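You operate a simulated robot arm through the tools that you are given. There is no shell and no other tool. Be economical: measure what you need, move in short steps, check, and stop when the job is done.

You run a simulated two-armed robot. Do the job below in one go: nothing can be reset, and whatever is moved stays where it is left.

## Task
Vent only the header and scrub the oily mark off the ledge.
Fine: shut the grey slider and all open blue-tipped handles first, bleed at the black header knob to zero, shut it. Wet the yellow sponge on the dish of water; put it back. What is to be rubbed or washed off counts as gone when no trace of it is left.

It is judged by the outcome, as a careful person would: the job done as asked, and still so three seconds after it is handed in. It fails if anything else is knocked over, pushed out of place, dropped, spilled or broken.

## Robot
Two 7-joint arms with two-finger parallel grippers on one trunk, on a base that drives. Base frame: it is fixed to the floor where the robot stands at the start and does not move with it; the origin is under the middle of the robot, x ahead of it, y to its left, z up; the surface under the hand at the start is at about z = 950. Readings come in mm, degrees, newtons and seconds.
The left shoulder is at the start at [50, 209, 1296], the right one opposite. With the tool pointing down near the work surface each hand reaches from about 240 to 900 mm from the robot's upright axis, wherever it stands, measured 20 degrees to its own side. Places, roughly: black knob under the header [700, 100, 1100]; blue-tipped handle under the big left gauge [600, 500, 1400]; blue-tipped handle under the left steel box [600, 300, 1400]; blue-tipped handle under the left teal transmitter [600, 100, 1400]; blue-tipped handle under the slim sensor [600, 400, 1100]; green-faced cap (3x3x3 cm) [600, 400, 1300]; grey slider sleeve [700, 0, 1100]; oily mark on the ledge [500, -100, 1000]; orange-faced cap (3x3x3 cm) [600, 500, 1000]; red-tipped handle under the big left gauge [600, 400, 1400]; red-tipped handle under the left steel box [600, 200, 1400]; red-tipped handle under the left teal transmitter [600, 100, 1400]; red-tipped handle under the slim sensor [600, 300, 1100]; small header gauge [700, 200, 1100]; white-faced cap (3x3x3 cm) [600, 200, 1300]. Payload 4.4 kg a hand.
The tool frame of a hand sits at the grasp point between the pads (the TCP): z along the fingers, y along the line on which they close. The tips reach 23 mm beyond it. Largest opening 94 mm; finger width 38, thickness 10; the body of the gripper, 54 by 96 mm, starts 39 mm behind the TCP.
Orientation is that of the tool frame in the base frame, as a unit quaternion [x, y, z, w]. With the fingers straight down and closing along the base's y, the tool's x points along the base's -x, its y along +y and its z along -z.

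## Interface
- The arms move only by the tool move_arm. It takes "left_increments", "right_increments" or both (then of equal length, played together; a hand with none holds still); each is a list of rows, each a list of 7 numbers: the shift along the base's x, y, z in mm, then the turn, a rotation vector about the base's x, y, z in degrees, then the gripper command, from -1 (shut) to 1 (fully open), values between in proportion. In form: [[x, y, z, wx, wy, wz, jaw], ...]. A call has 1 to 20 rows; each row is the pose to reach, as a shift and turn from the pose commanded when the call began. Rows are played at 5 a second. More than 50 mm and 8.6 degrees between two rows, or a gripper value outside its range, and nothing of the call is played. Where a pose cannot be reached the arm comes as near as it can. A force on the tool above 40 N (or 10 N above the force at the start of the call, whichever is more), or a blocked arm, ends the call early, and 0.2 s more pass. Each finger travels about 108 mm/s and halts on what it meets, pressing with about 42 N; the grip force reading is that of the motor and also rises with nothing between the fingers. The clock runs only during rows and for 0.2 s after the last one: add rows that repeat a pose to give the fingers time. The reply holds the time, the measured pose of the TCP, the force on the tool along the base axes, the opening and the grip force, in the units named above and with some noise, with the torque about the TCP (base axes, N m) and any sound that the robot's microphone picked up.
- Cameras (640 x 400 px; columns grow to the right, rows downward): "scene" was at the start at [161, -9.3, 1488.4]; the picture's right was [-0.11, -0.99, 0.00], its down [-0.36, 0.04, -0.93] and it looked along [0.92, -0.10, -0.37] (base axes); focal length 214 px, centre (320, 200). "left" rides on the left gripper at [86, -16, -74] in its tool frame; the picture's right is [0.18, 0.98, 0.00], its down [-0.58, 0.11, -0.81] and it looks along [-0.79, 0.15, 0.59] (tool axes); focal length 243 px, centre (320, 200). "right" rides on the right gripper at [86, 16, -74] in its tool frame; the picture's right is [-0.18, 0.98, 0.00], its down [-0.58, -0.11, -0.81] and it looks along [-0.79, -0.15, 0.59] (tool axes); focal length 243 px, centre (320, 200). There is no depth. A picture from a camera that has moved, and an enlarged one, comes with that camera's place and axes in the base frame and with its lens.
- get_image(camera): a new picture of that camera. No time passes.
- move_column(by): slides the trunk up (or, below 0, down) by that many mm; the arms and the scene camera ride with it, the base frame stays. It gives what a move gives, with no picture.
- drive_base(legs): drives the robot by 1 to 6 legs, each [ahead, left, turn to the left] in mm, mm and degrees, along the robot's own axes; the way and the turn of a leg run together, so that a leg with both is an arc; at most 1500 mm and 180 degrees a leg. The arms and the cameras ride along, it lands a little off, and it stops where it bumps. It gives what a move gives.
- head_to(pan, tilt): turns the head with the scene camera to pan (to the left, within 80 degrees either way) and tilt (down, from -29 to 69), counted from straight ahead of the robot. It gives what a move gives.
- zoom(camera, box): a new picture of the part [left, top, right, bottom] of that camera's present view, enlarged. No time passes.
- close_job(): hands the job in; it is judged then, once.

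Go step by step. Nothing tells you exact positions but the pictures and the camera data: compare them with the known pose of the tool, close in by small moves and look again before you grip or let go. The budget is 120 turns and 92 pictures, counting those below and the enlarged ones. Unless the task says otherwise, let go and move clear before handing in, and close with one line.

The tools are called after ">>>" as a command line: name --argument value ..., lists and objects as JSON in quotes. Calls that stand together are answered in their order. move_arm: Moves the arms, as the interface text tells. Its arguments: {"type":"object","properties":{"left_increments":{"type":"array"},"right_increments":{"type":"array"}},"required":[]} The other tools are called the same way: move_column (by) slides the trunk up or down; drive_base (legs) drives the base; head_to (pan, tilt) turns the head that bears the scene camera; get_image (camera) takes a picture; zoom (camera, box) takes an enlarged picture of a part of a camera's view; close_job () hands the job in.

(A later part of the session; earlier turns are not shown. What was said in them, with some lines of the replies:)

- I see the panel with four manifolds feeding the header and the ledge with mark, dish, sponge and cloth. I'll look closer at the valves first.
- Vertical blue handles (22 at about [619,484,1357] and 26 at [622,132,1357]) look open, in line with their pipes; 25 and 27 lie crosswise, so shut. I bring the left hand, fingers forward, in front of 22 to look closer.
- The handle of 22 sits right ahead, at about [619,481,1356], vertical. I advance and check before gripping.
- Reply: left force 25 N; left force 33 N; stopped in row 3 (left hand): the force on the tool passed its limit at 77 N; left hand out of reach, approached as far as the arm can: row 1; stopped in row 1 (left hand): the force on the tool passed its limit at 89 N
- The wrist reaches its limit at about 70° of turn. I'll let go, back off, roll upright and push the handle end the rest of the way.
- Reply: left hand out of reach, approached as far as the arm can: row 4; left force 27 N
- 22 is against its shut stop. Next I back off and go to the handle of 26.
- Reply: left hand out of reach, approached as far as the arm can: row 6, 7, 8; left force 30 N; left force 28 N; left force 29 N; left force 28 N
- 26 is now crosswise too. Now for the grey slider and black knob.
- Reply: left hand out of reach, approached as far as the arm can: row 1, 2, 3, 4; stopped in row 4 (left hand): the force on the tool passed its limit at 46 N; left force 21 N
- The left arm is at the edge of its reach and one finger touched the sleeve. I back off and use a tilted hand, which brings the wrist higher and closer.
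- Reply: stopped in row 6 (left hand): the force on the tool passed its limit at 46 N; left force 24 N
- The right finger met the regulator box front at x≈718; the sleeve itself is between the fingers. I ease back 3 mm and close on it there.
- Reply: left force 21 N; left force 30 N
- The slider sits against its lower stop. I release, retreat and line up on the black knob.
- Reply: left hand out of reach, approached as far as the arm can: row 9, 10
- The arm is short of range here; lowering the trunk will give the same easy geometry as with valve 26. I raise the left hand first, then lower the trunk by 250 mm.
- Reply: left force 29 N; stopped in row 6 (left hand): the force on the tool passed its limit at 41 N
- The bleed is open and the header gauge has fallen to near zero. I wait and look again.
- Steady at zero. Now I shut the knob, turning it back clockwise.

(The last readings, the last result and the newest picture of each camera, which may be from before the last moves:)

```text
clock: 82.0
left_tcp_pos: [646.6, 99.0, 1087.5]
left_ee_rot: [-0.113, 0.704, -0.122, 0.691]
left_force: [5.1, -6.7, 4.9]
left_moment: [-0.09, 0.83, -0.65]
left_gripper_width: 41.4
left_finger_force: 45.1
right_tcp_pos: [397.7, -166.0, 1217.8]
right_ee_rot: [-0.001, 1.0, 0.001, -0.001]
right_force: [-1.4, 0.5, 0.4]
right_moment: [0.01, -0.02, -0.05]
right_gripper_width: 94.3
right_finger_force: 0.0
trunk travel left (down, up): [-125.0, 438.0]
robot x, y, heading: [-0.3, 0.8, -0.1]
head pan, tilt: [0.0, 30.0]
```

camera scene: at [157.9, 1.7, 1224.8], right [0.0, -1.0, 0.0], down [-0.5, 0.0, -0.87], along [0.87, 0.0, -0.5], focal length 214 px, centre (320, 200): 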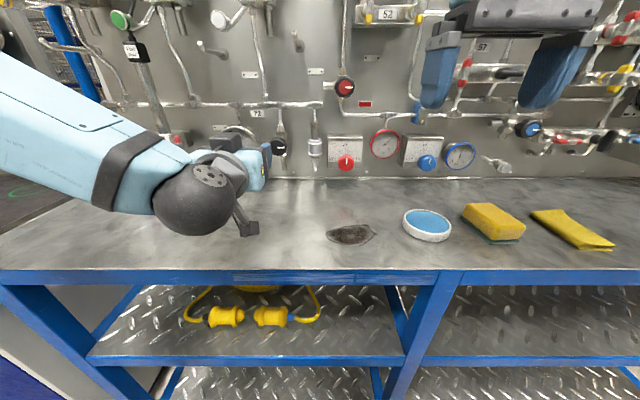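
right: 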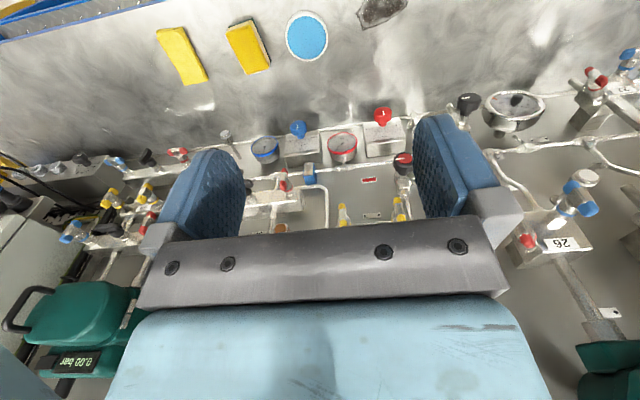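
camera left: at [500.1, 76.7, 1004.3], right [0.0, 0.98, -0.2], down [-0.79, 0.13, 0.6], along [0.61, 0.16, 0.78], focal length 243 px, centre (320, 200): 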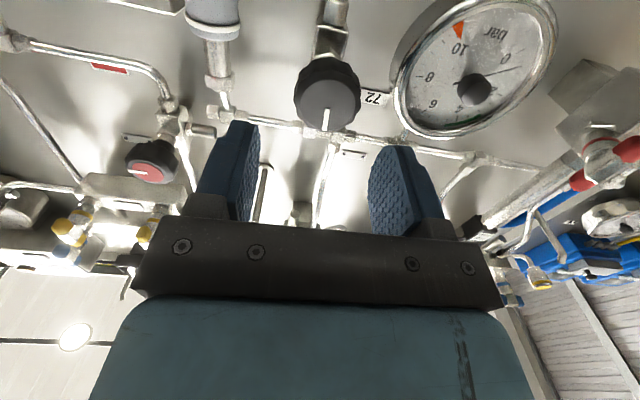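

>>> move_arm --left_increments '[[0, -1, 0, 6, 0, 0, -1], [0, -2, 0, 12, 0, 0, -1], [0, -2, 0, 18, 0, 0, -1], [0, -2, 0, 24, 0, 0, -1], [0, -2, 0, 30, 0, 0, -1], [0, -2, 0, 35, 0, 0, -1]]'

>>> move_arm --left_increments '[[0, 0, 0, 5, 0, 0, -1], [0, 0, 0, 10, 0, 0, -1], [0, 0, 0, 15, 0, 0, -1], [0, 0, 0, 20, 0, 0, -1], [0, 0, 0, 25, 0, 0, -1], [0, 0, 0, 30, 0, 0, -1]]'

>>> get_image --camera "left"

```text
clock: 83.4
left_tcp_pos: [647.4, 98.3, 1087.6]
left_ee_rot: [0.101, 0.708, 0.094, 0.693]
left_force: [10.1, -6.4, 4.0]
left_moment: [-0.06, -0.52, 0.05]
left_gripper_width: 40.9
left_finger_force: 44.7
right_tcp_pos: [397.8, -167.2, 1218.1]
right_ee_rot: [-0.001, 1.0, 0.001, -0.001]
right_force: [-0.9, -0.6, 0.3]
right_moment: [-0.01, 0.02, 0.01]
right_gripper_width: 93.9
right_finger_force: 0.1
trunk travel left (down, up): [-125.0, 438.0]
robot x, y, heading: [-0.9, 2.6, -0.2]
head pan, tilt: [0.0, 30.0]
```

```text
clock: 84.8
left_tcp_pos: [648.3, 95.2, 1087.1]
left_ee_rot: [0.277, 0.659, 0.275, 0.643]
left_force: [0.6, -16.1, -2.8]
left_moment: [-0.11, -0.33, -0.45]
left_gripper_width: 41.3
left_finger_force: 45.0
right_tcp_pos: [397.9, -168.5, 1217.7]
right_ee_rot: [-0.001, 1.0, 0.001, 0.0]
right_force: [0.5, -0.1, 0.1]
right_moment: [0.0, 0.0, 0.04]
right_gripper_width: 93.8
right_finger_force: 0.0
trunk travel left (down, up): [-125.0, 438.0]
robot x, y, heading: [-1.5, -0.5, -0.0]
head pan, tilt: [0.0, 30.0]
```

```text
30 pictures are left
camera left: at [570.5, 145.9, 1017.9], right [0.01, 0.82, 0.58], down [-0.79, -0.35, 0.5], along [0.61, -0.46, 0.64], focal length 243 px, centre (320, 200)
```

left: 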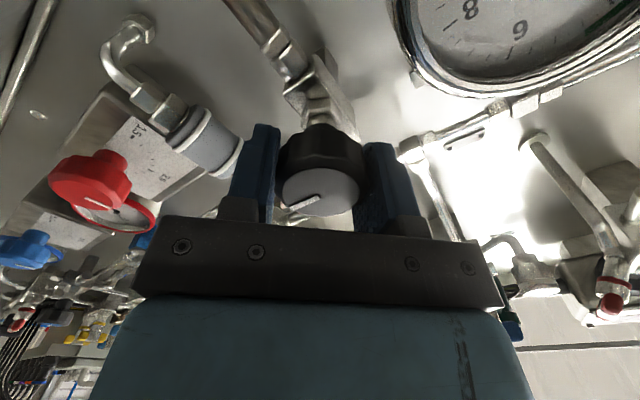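

>>> move_arm --left_increments '[[0, -1, 0, 3, 0, 0, -1], [0, -1, 0, 6, 0, 0, -1], [0, -1, 0, 6, 0, 0, -1]]'

>>> get_image --camera "left"

```text
clock: 85.6
left_tcp_pos: [647.3, 96.3, 1088.2]
left_ee_rot: [0.31, 0.644, 0.309, 0.627]
left_force: [-3.4, -14.4, -10.1]
left_moment: [-0.53, 0.24, 0.11]
left_gripper_width: 41.5
left_finger_force: 45.3
right_tcp_pos: [397.2, -167.4, 1218.0]
right_ee_rot: [-0.002, 1.0, 0.0, -0.001]
right_force: [0.2, 0.8, -0.1]
right_moment: [0.01, 0.03, 0.02]
right_gripper_width: 94.0
right_finger_force: 0.0
trunk travel left (down, up): [-125.0, 438.0]
robot x, y, heading: [-3.6, 1.5, -0.3]
head pan, tilt: [0.0, 30.0]
```

```text
29 pictures are left
camera left: at [570.5, 152.7, 1023.0], right [0.01, 0.75, 0.66], down [-0.79, -0.4, 0.46], along [0.61, -0.53, 0.59], focal length 243 px, centre (320, 200)
```

left: 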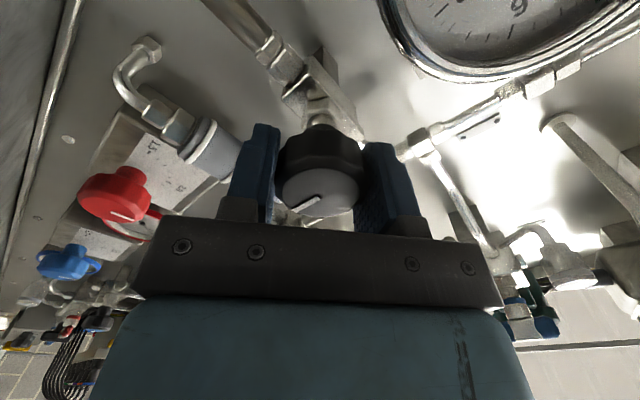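

The knob is firmly shut again (stop felt). I park the left hand out of the way and look at the ledge.

>>> move_arm --left_increments '[[0, 0, 0, -4, 0, 0, -0.5], [0, 0, 0, -4, 0, 0, 0], [0, 0, 0, -4, 0, 0, 0.3], [-30, 0, 0, -4, 0, 0, 0.3], [-70, 0, 0, -4, 0, 0, 0.3], [-110, 10, 10, -12, 0, 0, 0.3], [-140, 40, 20, -20, 0, 0, 0], [-160, 80, 40, -28, 0, 0, 0], [-170, 120, 60, -36, 0, 0, 0], [-170, 160, 60, -44, 0, 0, 0], [-170, 200, 60, -50, 0, 0, 0], [-170, 230, 60, -50, 0, 0, 0], [-170, 230, 60, -50, 0, 0, 0]]'

>>> get_image --camera "scene"

>>> get_image --camera "right"

```text
clock: 88.4
left_tcp_pos: [480.6, 325.8, 1149.4]
left_ee_rot: [0.014, 0.714, 0.008, 0.7]
left_force: [-0.2, -0.1, 0.1]
left_moment: [0.03, 0.01, -0.01]
left_gripper_width: 46.9
left_finger_force: 0.0
left hand out of reach, approached as far as the arm can: row 10, 11
right_tcp_pos: [397.1, -167.7, 1218.3]
right_ee_rot: [-0.001, 1.0, 0.0, 0.001]
right_force: [0.0, 0.4, -0.8]
right_moment: [0.03, -0.03, 0.01]
right_gripper_width: 94.0
right_finger_force: 0.0
trunk travel left (down, up): [-125.0, 438.0]
robot x, y, heading: [-2.3, 3.1, -0.2]
head pan, tilt: [0.0, 30.0]
```

```text
28 pictures are left
camera scene: at [157.7, 1.2, 1224.8], right [0.0, -1.0, 0.0], down [-0.5, 0.0, -0.87], along [0.87, 0.0, -0.5], focal length 214 px, centre (320, 200)
```

scene: 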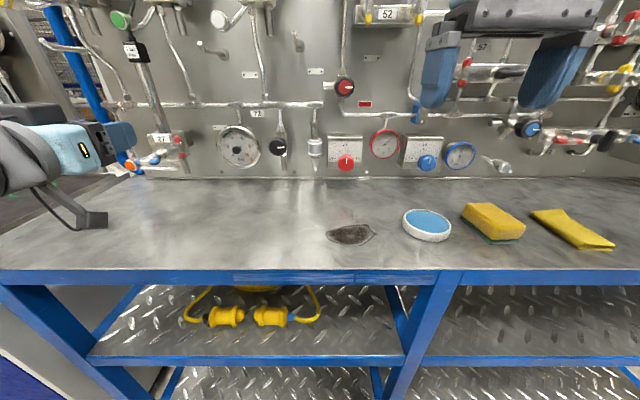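

```text
27 pictures are left
camera right: at [311.3, -151.4, 1293.3], right [0.18, 0.98, 0.0], down [0.58, -0.11, 0.81], along [0.79, -0.15, -0.59], focal length 243 px, centre (320, 200)
```

right: 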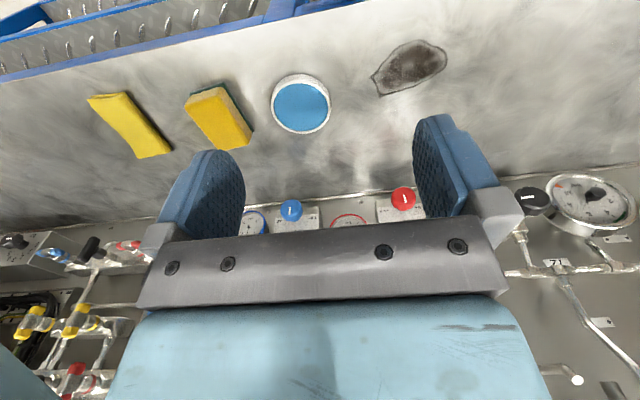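

The sponge lies at about [500,-333], long side nearly along x; the mark spans x 457–527, y −108…−8; the dish is at [519,−220]. I raise the trunk again for good top-down reach and bring the right hand above the sponge.

>>> move_column --by 250

>>> head_to --pan -20 --tilt 42

>>> move_arm --right_increments '[[10, -20, -40, 0, 0, 0, 1], [20, -40, -80, 0, 0, 0, 1], [30, -60, -120, 0, 0, 0, 1], [40, -80, -160, 0, 0, 0, 1], [50, -100, -200, 0, 0, 0, 1], [60, -120, -240, 0, 0, 0, 1], [75, -140, -280, 0, 0, 2, 1], [90, -160, -320, 0, 0, 4, 1], [103, -165, -360, 0, 0, 6, 1], [103, -165, -360, 0, 0, 6, 1]]'

>>> get_image --camera "right"

>>> get_image --camera "scene"

```text
clock: 91.0
left_tcp_pos: [480.0, 326.0, 1399.5]
left_ee_rot: [0.014, 0.714, 0.008, 0.7]
left_force: [0.0, 0.8, 0.0]
left_moment: [0.01, 0.0, -0.01]
left_gripper_width: 47.0
left_finger_force: 0.0
right_tcp_pos: [397.7, -165.7, 1468.6]
right_ee_rot: [-0.001, 1.0, -0.001, 0.001]
right_force: [-0.6, -0.2, -0.4]
right_moment: [0.01, -0.01, 0.03]
right_gripper_width: 93.9
right_finger_force: 0.0
trunk travel left (down, up): [-375.0, 188.0]
robot x, y, heading: [-1.4, 0.6, -0.3]
head pan, tilt: [0.0, 30.0]
```

```text
clock: 91.8
left_tcp_pos: [480.0, 325.9, 1400.1]
left_ee_rot: [0.014, 0.714, 0.008, 0.7]
left_force: [0.0, 0.5, -0.5]
left_moment: [-0.02, 0.0, -0.02]
left_gripper_width: 46.8
left_finger_force: 0.1
right_tcp_pos: [398.1, -165.6, 1467.7]
right_ee_rot: [-0.001, 1.0, 0.0, -0.001]
right_force: [0.1, 0.8, -0.3]
right_moment: [0.01, -0.01, -0.03]
right_gripper_width: 94.0
right_finger_force: 0.1
trunk travel left (down, up): [-375.0, 188.0]
robot x, y, heading: [-0.6, 2.1, 0.0]
head pan, tilt: [-20.0, 42.0]
```

```text
clock: 94.0
left_tcp_pos: [479.3, 326.3, 1399.4]
left_ee_rot: [0.014, 0.714, 0.008, 0.7]
left_force: [-0.1, -0.3, -0.7]
left_moment: [0.02, -0.01, 0.02]
left_gripper_width: 47.2
left_finger_force: 0.1
right_tcp_pos: [503.3, -329.0, 1108.4]
right_ee_rot: [-0.054, 0.999, -0.001, 0.0]
right_force: [-0.2, -0.6, -0.4]
right_moment: [-0.02, 0.01, 0.01]
right_gripper_width: 93.9
right_finger_force: 0.1
trunk travel left (down, up): [-375.0, 188.0]
robot x, y, heading: [-0.3, 1.8, -0.0]
head pan, tilt: [-20.0, 42.0]
```

```text
26 pictures are left
camera right: at [415.6, -323.0, 1182.5], right [0.08, 1.0, 0.0], down [0.59, -0.05, 0.81], along [0.8, -0.06, -0.59], focal length 243 px, centre (320, 200)
```

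right: 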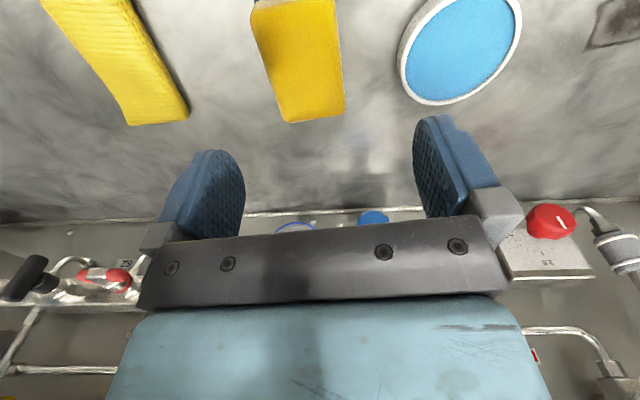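

```text
25 pictures are left
camera scene: at [145.4, -26.5, 1456.5], right [-0.34, -0.94, 0.0], down [-0.63, 0.23, -0.74], along [0.7, -0.25, -0.67], focal length 214 px, centre (320, 200)
```

scene: 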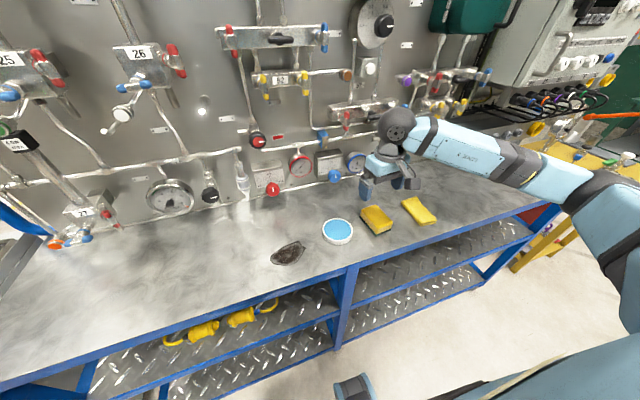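

>>> move_arm --right_increments '[[3, -10, -30, 0, 0, 0, 0.8], [3, -11, -70, 0, 0, 0, 0.8], [3, -11, -100, 0, 0, 0, 0.8], [3, -11, -115, 0, 0, 0, 0.8], [3, -11, -122, 0, 0, 0, 0.8], [3, -11, -122, 0, 0, 0, 0.8]]'

>>> get_image --camera "right"

```text
clock: 95.4
left_tcp_pos: [480.3, 324.5, 1399.6]
left_ee_rot: [0.014, 0.714, 0.007, 0.7]
left_force: [0.6, -0.6, -0.1]
left_moment: [0.03, -0.04, 0.02]
left_gripper_width: 47.2
left_finger_force: 0.0
right_tcp_pos: [504.0, -340.7, 987.3]
right_ee_rot: [-0.054, 0.999, 0.0, 0.0]
right_force: [0.5, -0.8, -0.3]
right_moment: [-0.03, -0.02, -0.01]
right_gripper_width: 84.6
right_finger_force: 0.1
trunk travel left (down, up): [-375.0, 188.0]
robot x, y, heading: [-2.1, 0.6, -0.0]
head pan, tilt: [-20.0, 42.0]
```

```text
24 pictures are left
camera right: at [416.6, -335.0, 1061.3], right [0.08, 1.0, 0.0], down [0.59, -0.05, 0.81], along [0.8, -0.06, -0.59], focal length 243 px, centre (320, 200)
```

right: 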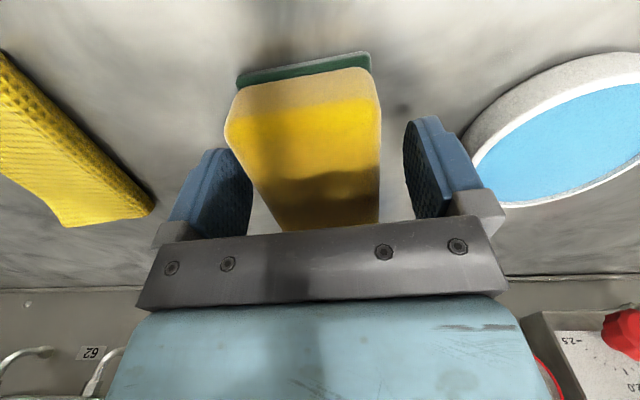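

>>> move_arm --right_increments '[[0, -1, 0, 0, 0, 0, 0.4], [0, -1, 0, 0, 0, 0, 0], [0, -1, 0, 0, 0, 0, -1], [0, -1, 0, 0, 0, 0, -1], [0, -1, 0, 0, 0, 0, -1], [0, -1, 20, 0, 0, 0, -1], [0, -1, 50, 0, 0, 0, -1], [0, -1, 60, 0, 0, 0, -1]]'

>>> get_image --camera "right"

```text
clock: 97.2
left_tcp_pos: [479.2, 325.8, 1399.0]
left_ee_rot: [0.014, 0.714, 0.006, 0.7]
left_force: [-1.2, 0.4, 0.2]
left_moment: [0.04, -0.04, 0.0]
left_gripper_width: 47.0
left_finger_force: 0.1
right_tcp_pos: [505.0, -342.8, 1047.7]
right_ee_rot: [-0.053, 0.999, -0.001, 0.0]
right_force: [0.3, -0.1, 0.5]
right_moment: [-0.02, -0.02, 0.01]
right_gripper_width: 59.2
right_finger_force: 42.1
trunk travel left (down, up): [-375.0, 188.0]
robot x, y, heading: [-3.2, -1.9, -0.3]
head pan, tilt: [-20.0, 42.0]
```

```text
23 pictures are left
camera right: at [416.7, -336.7, 1122.5], right [0.08, 1.0, 0.0], down [0.59, -0.05, 0.81], along [0.8, -0.06, -0.59], focal length 243 px, centre (320, 200)
```

right: 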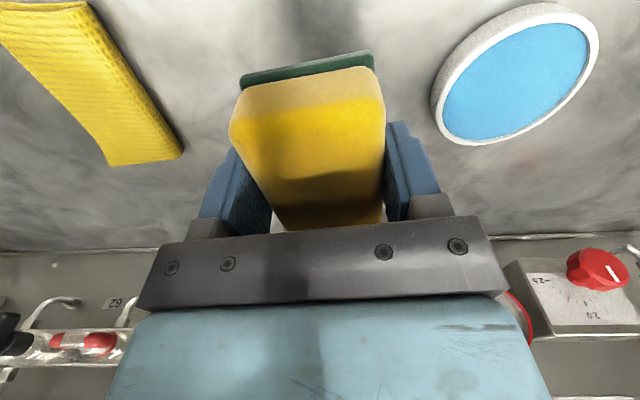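

Sponge held. Next I carry it over the dish at [511,−212] and lower it onto the water.

>>> move_arm --right_increments '[[2, 43, 10, 0, 0, 0, -1], [4, 87, 10, 0, 0, 0, -1], [6, 131, 5, 0, 0, 0, -1], [6, 131, -20, 0, 0, 0, -1], [6, 131, -35, 0, 0, 0, -1], [6, 131, -40, 0, 0, 0, -1], [6, 131, -43, 0, 0, 0, -1], [6, 131, -43, 0, 0, 0, -1]]'

>>> get_image --camera "right"

```text
clock: 99.0
left_tcp_pos: [479.2, 327.9, 1398.9]
left_ee_rot: [0.014, 0.714, 0.007, 0.7]
left_force: [0.6, -0.3, -0.3]
left_moment: [0.0, 0.0, 0.0]
left_gripper_width: 47.0
left_finger_force: 0.0
right_tcp_pos: [510.4, -212.1, 1004.0]
right_ee_rot: [-0.053, 0.999, -0.001, 0.001]
right_force: [1.4, 1.3, 11.9]
right_moment: [-0.02, 0.12, 0.0]
right_gripper_width: 58.8
right_finger_force: 42.2
trunk travel left (down, up): [-375.0, 188.0]
robot x, y, heading: [-0.2, -5.2, 0.4]
head pan, tilt: [-20.0, 42.0]
```

```text
22 pictures are left
camera right: at [422.4, -206.1, 1078.4], right [0.08, 1.0, 0.0], down [0.59, -0.05, 0.81], along [0.81, -0.06, -0.59], focal length 243 px, centre (320, 200)
```

right: 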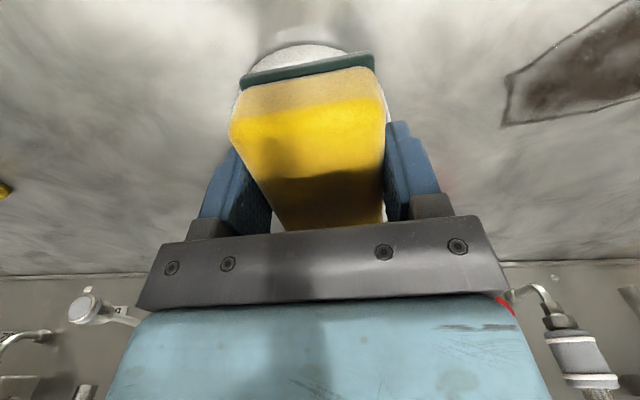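

>>> move_arm --right_increments '[[0, 0, -1, 0, 0, 0, -1], [0, 0, -2, 0, 0, 0, -1], [0, 0, -2, 0, 0, 0, -1], [0, 0, -2, 0, 0, 0, -1], [0, 0, -2, 0, 0, 0, -1], [0, 0, -2, 0, 0, 0, -1], [0, 0, 5, 0, 0, 0, -1], [0, 0, 30, 0, 0, 0, -1], [0, 0, 50, 0, 0, 0, -1]]'

>>> get_image --camera "right"

```text
clock: 101.0
left_tcp_pos: [479.5, 326.4, 1398.9]
left_ee_rot: [0.013, 0.714, 0.007, 0.7]
left_force: [0.3, -0.3, 0.6]
left_moment: [0.0, 0.02, 0.05]
left_gripper_width: 47.2
left_finger_force: 0.0
right_tcp_pos: [508.9, -212.6, 1053.2]
right_ee_rot: [-0.053, 0.999, -0.001, -0.001]
right_force: [-1.1, 0.3, -0.4]
right_moment: [0.04, 0.0, -0.03]
right_gripper_width: 59.1
right_finger_force: 42.1
trunk travel left (down, up): [-375.0, 188.0]
robot x, y, heading: [-0.6, 1.7, -0.1]
head pan, tilt: [-20.0, 42.0]
```

```text
21 pictures are left
camera right: at [422.3, -206.3, 1128.1], right [0.08, 1.0, 0.0], down [0.59, -0.05, 0.81], along [0.8, -0.06, -0.59], focal length 243 px, centre (320, 200)
```

right: 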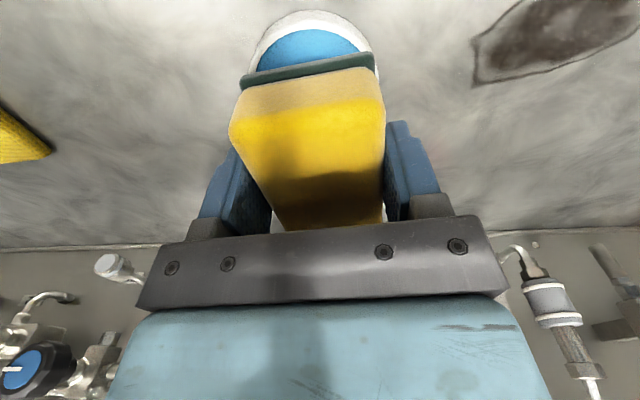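

>>> move_arm --right_increments '[[-5, 45, 0, 0, 0, 0, -1], [-10, 90, 0, 0, 0, 0, -1], [-15, 135, 0, 0, 0, 0, -1], [-17, 154, -20, 0, 0, 0, -1], [-17, 154, -50, 0, 0, 0, -1], [-17, 154, -62, 0, 0, 0, -1], [-17, 154, -66, 0, 0, 0, -1], [-17, 154, -68, 0, 0, 0, -1], [-17, 154, -69, 0, 0, 0, -1]]'

```text
clock: 103.0
left_tcp_pos: [478.5, 325.6, 1400.1]
left_ee_rot: [0.014, 0.714, 0.008, 0.7]
left_force: [0.0, 0.2, 0.0]
left_moment: [0.0, -0.03, -0.01]
left_gripper_width: 46.8
left_finger_force: 0.0
right_tcp_pos: [492.3, -57.3, 986.4]
right_ee_rot: [-0.053, 0.999, 0.001, 0.0]
right_force: [0.1, -3.5, 14.4]
right_moment: [-0.11, 0.2, -0.02]
right_gripper_width: 59.1
right_finger_force: 42.2
trunk travel left (down, up): [-375.0, 188.0]
robot x, y, heading: [1.1, 2.6, 0.1]
head pan, tilt: [-20.0, 42.0]
```

Contact at about 14 N; now scrubbing strokes over the mark.

>>> move_arm --right_increments '[[0, 20, 0, 0, 0, 0, -1], [0, 40, 0, 0, 0, 0, -1], [0, 15, 0, 0, 0, 0, -1], [0, -15, 0, 0, 0, 0, -1], [0, -42, 0, 0, 0, 0, -1], [12, -42, 0, 0, 0, 0, -1], [12, -12, 0, 0, 0, 0, -1], [12, 18, 0, 0, 0, 0, -1], [12, 42, 0, 0, 0, 0, -1], [-12, 42, 0, 0, 0, 0, -1], [-12, 12, 0, 0, 0, 0, -1], [-12, -18, 0, 0, 0, 0, -1], [-12, -42, 0, 0, 0, 0, -1], [0, -42, 0, 0, 0, 0, -1], [0, -10, 0, 0, 0, 0, -1], [0, 20, 0, 0, 0, 0, -1], [0, 42, 0, 0, 0, 0, -1], [0, 15, 0, 0, 0, 0, -1], [0, -15, 0, 0, 0, 0, -1], [0, -42, 0, 0, 0, 0, -1]]'

>>> get_image --camera "scene"

```text
clock: 107.2
left_tcp_pos: [477.9, 327.9, 1400.4]
left_ee_rot: [0.013, 0.713, 0.007, 0.701]
left_force: [0.1, 0.5, -0.2]
left_moment: [0.02, -0.01, -0.01]
left_gripper_width: 47.1
left_finger_force: 0.0
right_tcp_pos: [491.6, -98.9, 985.8]
right_ee_rot: [-0.054, 0.999, 0.0, 0.001]
right_force: [0.5, 8.9, 25.3]
right_moment: [0.41, -0.16, -0.08]
right_gripper_width: 58.5
right_finger_force: 41.6
trunk travel left (down, up): [-375.0, 188.0]
robot x, y, heading: [-1.9, -0.3, 0.3]
head pan, tilt: [-20.0, 42.0]
```

```text
20 pictures are left
camera scene: at [143.4, -25.1, 1456.8], right [-0.34, -0.94, 0.0], down [-0.63, 0.23, -0.74], along [0.7, -0.25, -0.67], focal length 214 px, centre (320, 200)
```

scene: 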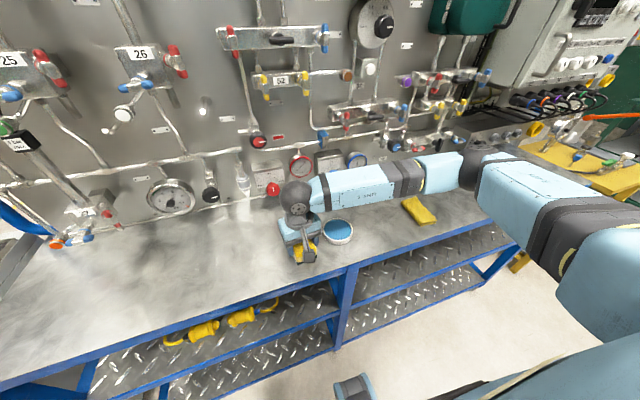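

>>> move_arm --right_increments '[[0, 0, 20, 0, 0, 0, -1], [0, -40, 60, 0, 0, 0, -1], [0, -80, 80, 0, 0, 0, -1], [0, -120, 80, 0, 0, 0, -1], [0, -150, 80, 0, 0, 0, -1]]'

>>> zoom --camera "scene" --box '[220, 200, 380, 300]'

>>> get_image --camera "right"

```text
refused: row 2 steps farther than a row can; nothing moved
```

```text
4.00 times, centred on (300, 250) of scene
camera zoom: at [143.4, -25.1, 1456.8], right [-0.34, -0.94, 0.0], down [-0.63, 0.23, -0.74], along [0.7, -0.25, -0.67], focal length 858 px, centre (400, 0)
```

zoom: 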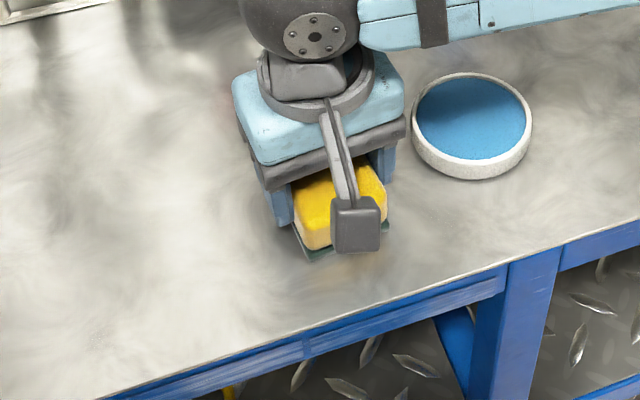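

```text
18 pictures are left
camera right: at [403.0, -93.4, 1060.3], right [0.08, 1.0, 0.0], down [0.59, -0.05, 0.81], along [0.81, -0.06, -0.59], focal length 243 px, centre (320, 200)
```

right: 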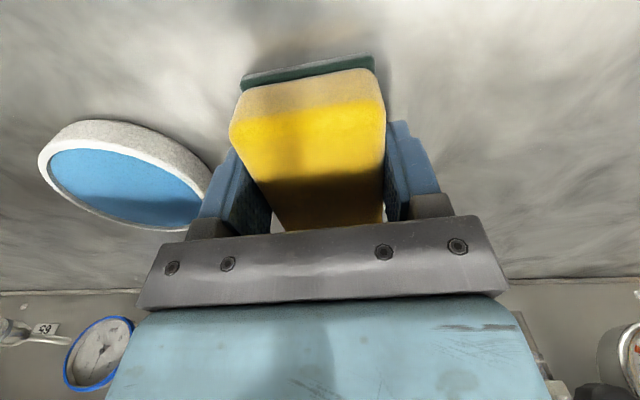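

>>> move_arm --right_increments '[[0, 0, 20, 0, 0, 0, -1], [0, 0, 60, 0, 0, 0, -1], [0, -20, 90, 0, 0, 0, -1], [0, -60, 95, 0, 0, 0, -1], [0, -100, 95, 0, 0, 0, -1], [0, -140, 95, 0, 0, 0, -1], [0, -150, 95, 0, 0, 0, -1]]'

>>> zoom --camera "scene" --box '[240, 215, 340, 285]'

>>> get_image --camera "right"

```text
clock: 108.8
left_tcp_pos: [480.1, 326.4, 1398.9]
left_ee_rot: [0.013, 0.715, 0.009, 0.699]
left_force: [0.7, -0.5, 0.5]
left_moment: [0.01, -0.01, 0.01]
left_gripper_width: 47.0
left_finger_force: 0.0
right_tcp_pos: [492.8, -248.7, 1078.9]
right_ee_rot: [-0.053, 0.999, -0.001, 0.0]
right_force: [0.2, -0.2, 0.1]
right_moment: [-0.03, 0.04, 0.0]
right_gripper_width: 58.8
right_finger_force: 41.3
trunk travel left (down, up): [-375.0, 188.0]
robot x, y, heading: [-3.3, 0.4, 0.4]
head pan, tilt: [-20.0, 42.0]
```

```text
5.71 times, centred on (290, 250) of scene
camera zoom: at [146.1, -26.3, 1456.4], right [-0.34, -0.94, 0.0], down [-0.63, 0.23, -0.74], along [0.7, -0.25, -0.67], focal length 1226 px, centre (491, -86)
```

zoom: 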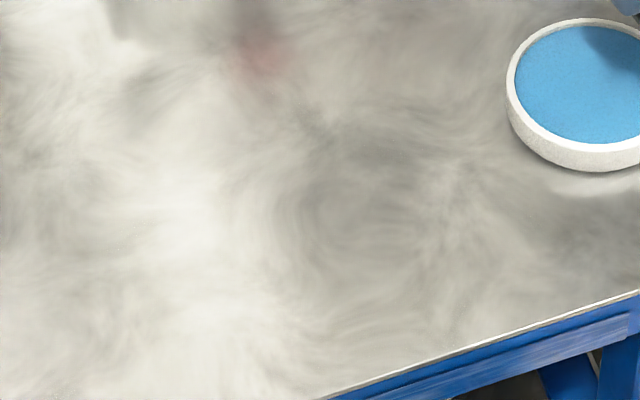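

```text
16 pictures are left
camera right: at [405.1, -242.9, 1154.3], right [0.08, 1.0, 0.0], down [0.59, -0.05, 0.81], along [0.8, -0.06, -0.59], focal length 243 px, centre (320, 200)
```

right: 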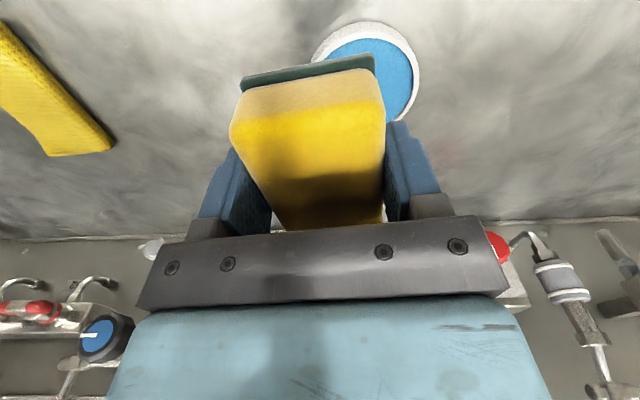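

The mark looks gone; I give it one more pass to be sure no faint trace remains.

>>> move_arm --right_increments '[[0, 45, 5, 0, 0, 0, -1], [0, 90, 5, 0, 0, 0, -1], [0, 130, 0, 0, 0, 0, -1], [0, 160, -20, 0, 0, 0, -1], [0, 165, -60, 0, 0, 0, -1], [0, 165, -85, 0, 0, 0, -1], [0, 165, -92, 0, 0, 0, -1], [0, 165, -95, 0, 0, 0, -1]]'

>>> move_arm --right_increments '[[-15, 0, 0, 0, 0, 0, -1], [-15, 30, 0, 0, 0, 0, -1], [-15, 60, 0, 0, 0, 0, -1], [-15, 75, 0, 0, 0, 0, -1], [15, 75, 0, 0, 0, 0, -1], [15, 45, 0, 0, 0, 0, -1], [15, 15, 0, 0, 0, 0, -1], [15, -12, 0, 0, 0, 0, -1], [15, 20, 0, 0, 0, 0, -1], [15, 50, 0, 0, 0, 0, -1], [10, 75, 0, 0, 0, 0, -1], [0, 50, 0, 0, 0, 0, -1], [0, 20, 0, 0, 0, 0, -1], [0, -12, 0, 0, 0, 0, -1], [-15, -12, 0, 0, 0, 0, -1], [-15, 20, 0, 0, 0, 0, -1], [-15, 50, 0, 0, 0, 0, -1], [0, 70, 0, 0, 0, 0, -1], [0, 35, 0, 0, 0, 0, -1], [0, 0, 0, 0, 0, 0, -1]]'

>>> move_arm --right_increments '[[0, 0, 20, 0, 0, 0, -1], [0, 0, 60, 0, 0, 0, -1], [0, -20, 90, 0, 0, 0, -1], [0, -60, 95, 0, 0, 0, -1], [0, -100, 95, 0, 0, 0, -1], [0, -140, 95, 0, 0, 0, -1], [0, -165, 95, 0, 0, 0, -1]]'

>>> zoom --camera "scene" --box '[240, 215, 340, 285]'

```text
clock: 110.6
left_tcp_pos: [479.9, 327.4, 1398.9]
left_ee_rot: [0.014, 0.714, 0.007, 0.7]
left_force: [-0.4, -0.4, -0.1]
left_moment: [-0.04, 0.03, 0.0]
left_gripper_width: 47.2
left_finger_force: 0.1
right_tcp_pos: [492.2, -84.9, 986.2]
right_ee_rot: [-0.053, 0.999, 0.0, 0.001]
right_force: [-0.3, 0.0, 6.3]
right_moment: [0.0, -0.15, 0.02]
right_gripper_width: 58.7
right_finger_force: 42.4
trunk travel left (down, up): [-375.0, 188.0]
robot x, y, heading: [-5.4, -2.6, -0.2]
head pan, tilt: [-20.0, 42.0]
```

```text
clock: 114.8
left_tcp_pos: [479.0, 323.6, 1399.8]
left_ee_rot: [0.014, 0.714, 0.008, 0.7]
left_force: [-0.1, -0.2, 0.0]
left_moment: [-0.02, 0.03, 0.0]
left_gripper_width: 46.8
left_finger_force: 0.1
right_tcp_pos: [492.6, -84.4, 986.5]
right_ee_rot: [-0.053, 0.999, -0.001, 0.001]
right_force: [-2.5, -3.6, 9.0]
right_moment: [-0.07, -0.21, -0.09]
right_gripper_width: 58.6
right_finger_force: 42.2
trunk travel left (down, up): [-375.0, 188.0]
robot x, y, heading: [-0.9, 5.1, -0.2]
head pan, tilt: [-20.0, 42.0]
```

```text
clock: 116.4
left_tcp_pos: [480.1, 325.0, 1399.6]
left_ee_rot: [0.013, 0.714, 0.008, 0.7]
left_force: [0.5, -0.3, -0.1]
left_moment: [0.0, -0.02, 0.0]
left_gripper_width: 47.0
left_finger_force: 0.0
right_tcp_pos: [492.5, -252.0, 1080.6]
right_ee_rot: [-0.053, 0.999, 0.0, 0.0]
right_force: [-0.2, 0.1, -0.8]
right_moment: [0.0, 0.02, -0.02]
right_gripper_width: 59.0
right_finger_force: 42.0
trunk travel left (down, up): [-375.0, 188.0]
robot x, y, heading: [-1.8, 1.3, 0.4]
head pan, tilt: [-20.0, 42.0]
```

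```text
5.71 times, centred on (290, 250) of scene
camera zoom: at [145.6, -27.2, 1456.5], right [-0.34, -0.94, 0.0], down [-0.63, 0.23, -0.74], along [0.7, -0.25, -0.67], focal length 1226 px, centre (491, -86)
```

zoom: 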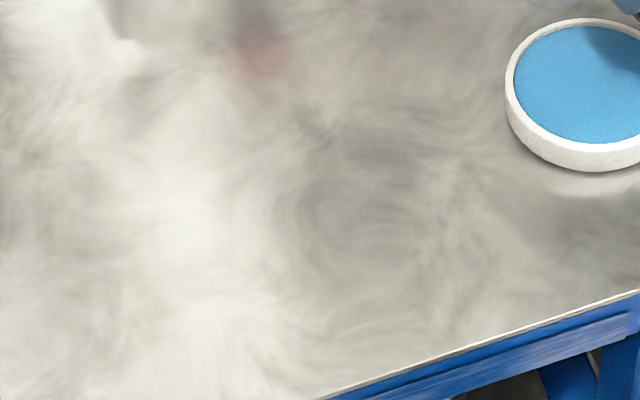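

Clean. Now I put the sponge back where it was.

>>> move_arm --right_increments '[[6, -45, 0, 0, 0, 0, -1], [12, -90, 0, 0, 0, 0, -1], [12, -90, -40, 0, 0, 0, -1], [12, -90, -75, 0, 0, 0, -1], [12, -90, -87, 0, 0, 0, -1], [12, -90, -92, 0, 0, 0, -1], [12, -90, -93, 0, 0, 0, -0.6], [12, -90, -93, 0, 0, 0, 0.3], [12, -90, -93, 0, 0, 0, 0.7], [12, -90, -93, 0, 0, 0, 0.7], [12, -90, -60, 0, 0, 0, 0.7], [12, -90, -20, 0, 0, 0, 0.7], [12, -90, 30, 0, 0, 0, 0.7], [-20, -90, 80, 0, 0, 0, 0.7], [-60, -60, 110, 0, 0, 0, 0.7]]'

>>> get_image --camera "scene"

>>> get_image --camera "right"

```text
refused: row 14 steps farther than a row can; nothing moved
```

```text
14 pictures are left
camera scene: at [145.6, -27.2, 1456.5], right [-0.34, -0.94, 0.0], down [-0.63, 0.23, -0.74], along [0.7, -0.25, -0.67], focal length 214 px, centre (320, 200)
```

scene: 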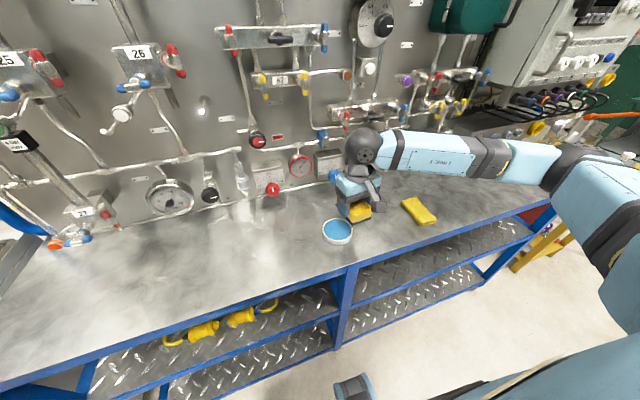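

```text
13 pictures are left
camera right: at [404.8, -244.2, 1154.6], right [0.08, 1.0, 0.0], down [0.59, -0.05, 0.81], along [0.8, -0.06, -0.59], focal length 243 px, centre (320, 200)
```

right: 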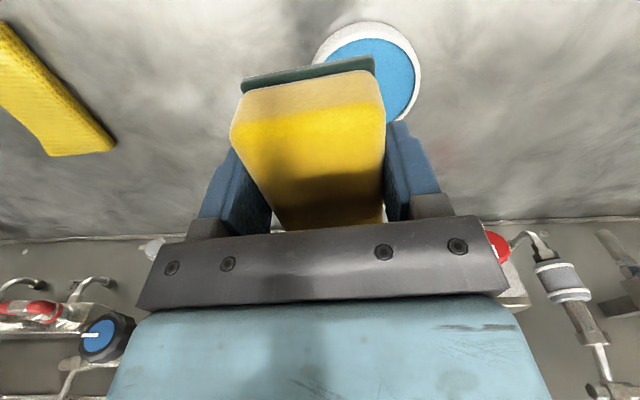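

One row was too long; I repeat with shorter steps.

>>> move_arm --right_increments '[[6, -45, 0, 0, 0, 0, -1], [12, -90, 0, 0, 0, 0, -1], [12, -90, -40, 0, 0, 0, -1], [12, -90, -75, 0, 0, 0, -1], [12, -90, -87, 0, 0, 0, -1], [12, -90, -92, 0, 0, 0, -1], [12, -90, -93, 0, 0, 0, -0.2], [12, -90, -93, 0, 0, 0, 0.3], [12, -90, -93, 0, 0, 0, 0.7], [12, -90, -93, 0, 0, 0, 0.7], [12, -90, -60, 0, 0, 0, 0.7], [12, -90, -20, 0, 0, 0, 0.7], [12, -90, 25, 0, 0, 0, 0.7], [-10, -90, 65, 0, 0, 0, 0.7], [-40, -75, 100, 0, 0, 0, 0.7]]'

>>> get_image --camera "scene"

>>> get_image --camera "right"

```text
clock: 119.6
left_tcp_pos: [478.8, 326.5, 1399.9]
left_ee_rot: [0.013, 0.714, 0.008, 0.7]
left_force: [-0.6, 0.9, 0.2]
left_moment: [0.0, 0.0, 0.01]
left_gripper_width: 46.7
left_finger_force: 0.1
right_tcp_pos: [453.3, -323.9, 1180.7]
right_ee_rot: [-0.053, 0.999, -0.001, 0.0]
right_force: [0.1, -0.2, 0.1]
right_moment: [-0.03, 0.0, 0.0]
right_gripper_width: 80.0
right_finger_force: 0.2
trunk travel left (down, up): [-375.0, 188.0]
robot x, y, heading: [1.5, 1.7, 0.1]
head pan, tilt: [-20.0, 42.0]
```

```text
12 pictures are left
camera scene: at [145.5, -25.6, 1456.5], right [-0.34, -0.94, 0.0], down [-0.63, 0.23, -0.74], along [0.7, -0.25, -0.67], focal length 214 px, centre (320, 200)
```

scene: 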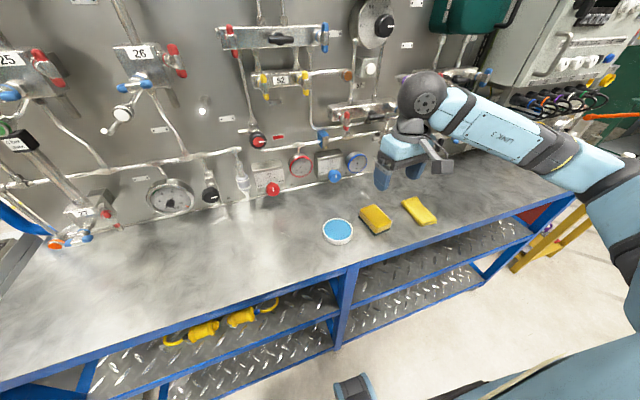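

```text
11 pictures are left
camera right: at [365.0, -316.4, 1255.3], right [0.08, 1.0, 0.0], down [0.59, -0.05, 0.81], along [0.8, -0.07, -0.59], focal length 243 px, centre (320, 200)
```

right: 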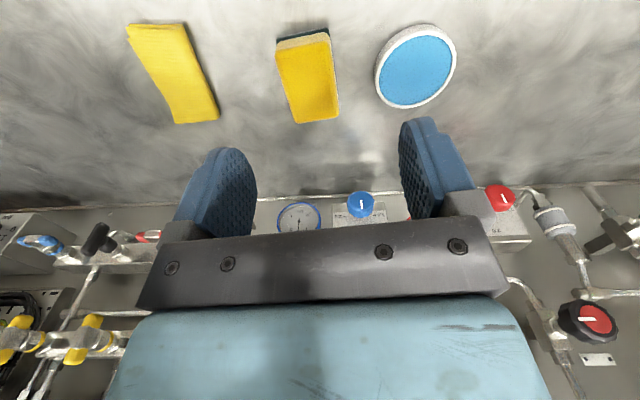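

The sponge is back in place. Last checks: header gauge, knob, slider and the 22/26 handles.

>>> head_to --pan 15 --tilt 25

>>> zoom --camera "scene" --box '[280, 180, 440, 280]'

>>> get_image --camera "scene"

```text
clock: 120.6
left_tcp_pos: [480.3, 325.8, 1399.3]
left_ee_rot: [0.013, 0.714, 0.008, 0.7]
left_force: [0.4, -0.4, -0.2]
left_moment: [0.03, 0.01, 0.0]
left_gripper_width: 46.9
left_finger_force: 0.0
right_tcp_pos: [454.9, -324.1, 1178.2]
right_ee_rot: [-0.053, 0.999, -0.001, 0.0]
right_force: [0.3, 0.0, -1.2]
right_moment: [0.01, 0.0, 0.0]
right_gripper_width: 80.2
right_finger_force: 0.1
trunk travel left (down, up): [-375.0, 188.0]
robot x, y, heading: [-0.7, -1.8, 0.3]
head pan, tilt: [15.0, 25.0]
```

```text
4.00 times, centred on (360, 230) of scene
camera zoom: at [156.3, 25.8, 1482.7], right [0.26, -0.97, 0.0], down [-0.41, -0.11, -0.91], along [0.88, 0.23, -0.42], focal length 858 px, centre (160, 80)
```

zoom: 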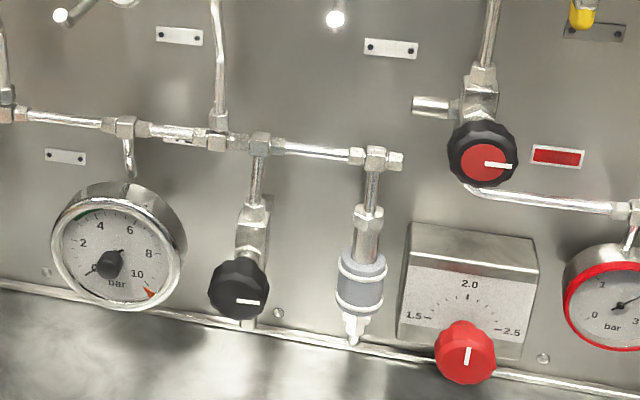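

```text
9 pictures are left
camera scene: at [156.3, 25.8, 1482.7], right [0.26, -0.97, 0.0], down [-0.41, -0.11, -0.91], along [0.88, 0.23, -0.42], focal length 214 px, centre (320, 200)
```

scene: 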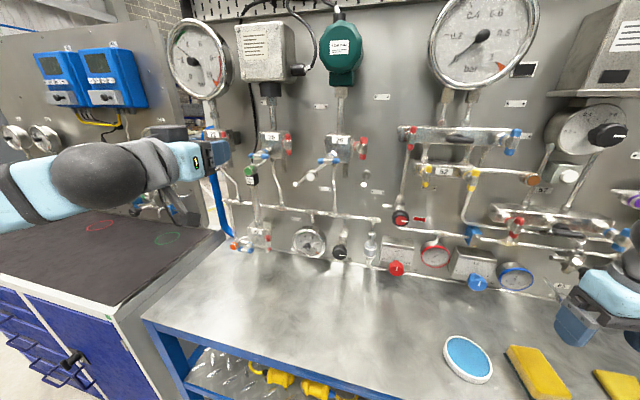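

>>> zoom --camera "scene" --box '[160, 10, 260, 110]'

>>> zoom --camera "scene" --box '[220, 120, 380, 260]'

```text
4.00 times, centred on (210, 60) of scene
camera zoom: at [156.3, 25.8, 1482.7], right [0.26, -0.97, 0.0], down [-0.41, -0.11, -0.91], along [0.88, 0.23, -0.42], focal length 858 px, centre (760, 760)
```

zoom: 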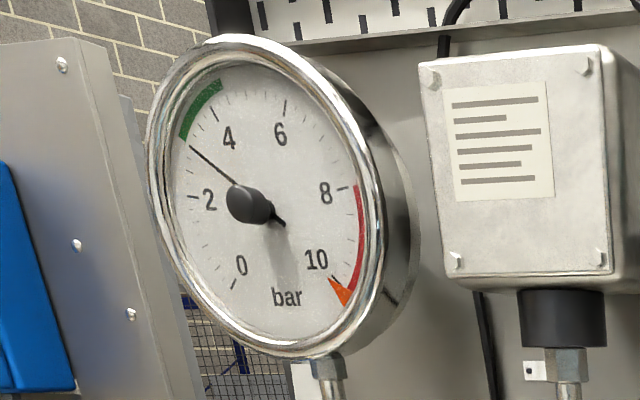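

```text
2.86 times, centred on (300, 190) of scene
camera zoom: at [156.3, 25.8, 1482.7], right [0.26, -0.97, 0.0], down [-0.41, -0.11, -0.91], along [0.88, 0.23, -0.42], focal length 613 px, centre (377, 229)
```

zoom: 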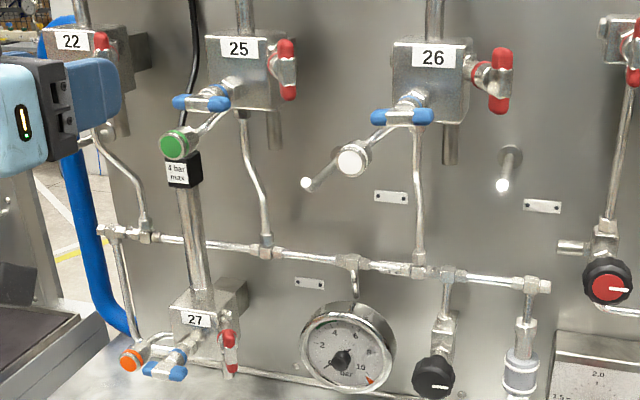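

Everything is as asked: 22's gauge still holds its pressure, all blue handles are crosswise, and the header reads zero with its knob shut. I'm handing in.

>>> close_job

```text
The job is handed in.
```

The job is handed in: I shut the slider and the open blue handles (22 and 26), bled the header to zero and shut the black knob. I scrubbed the oily mark off with the wetted sponge until no trace showed, then put the sponge back.
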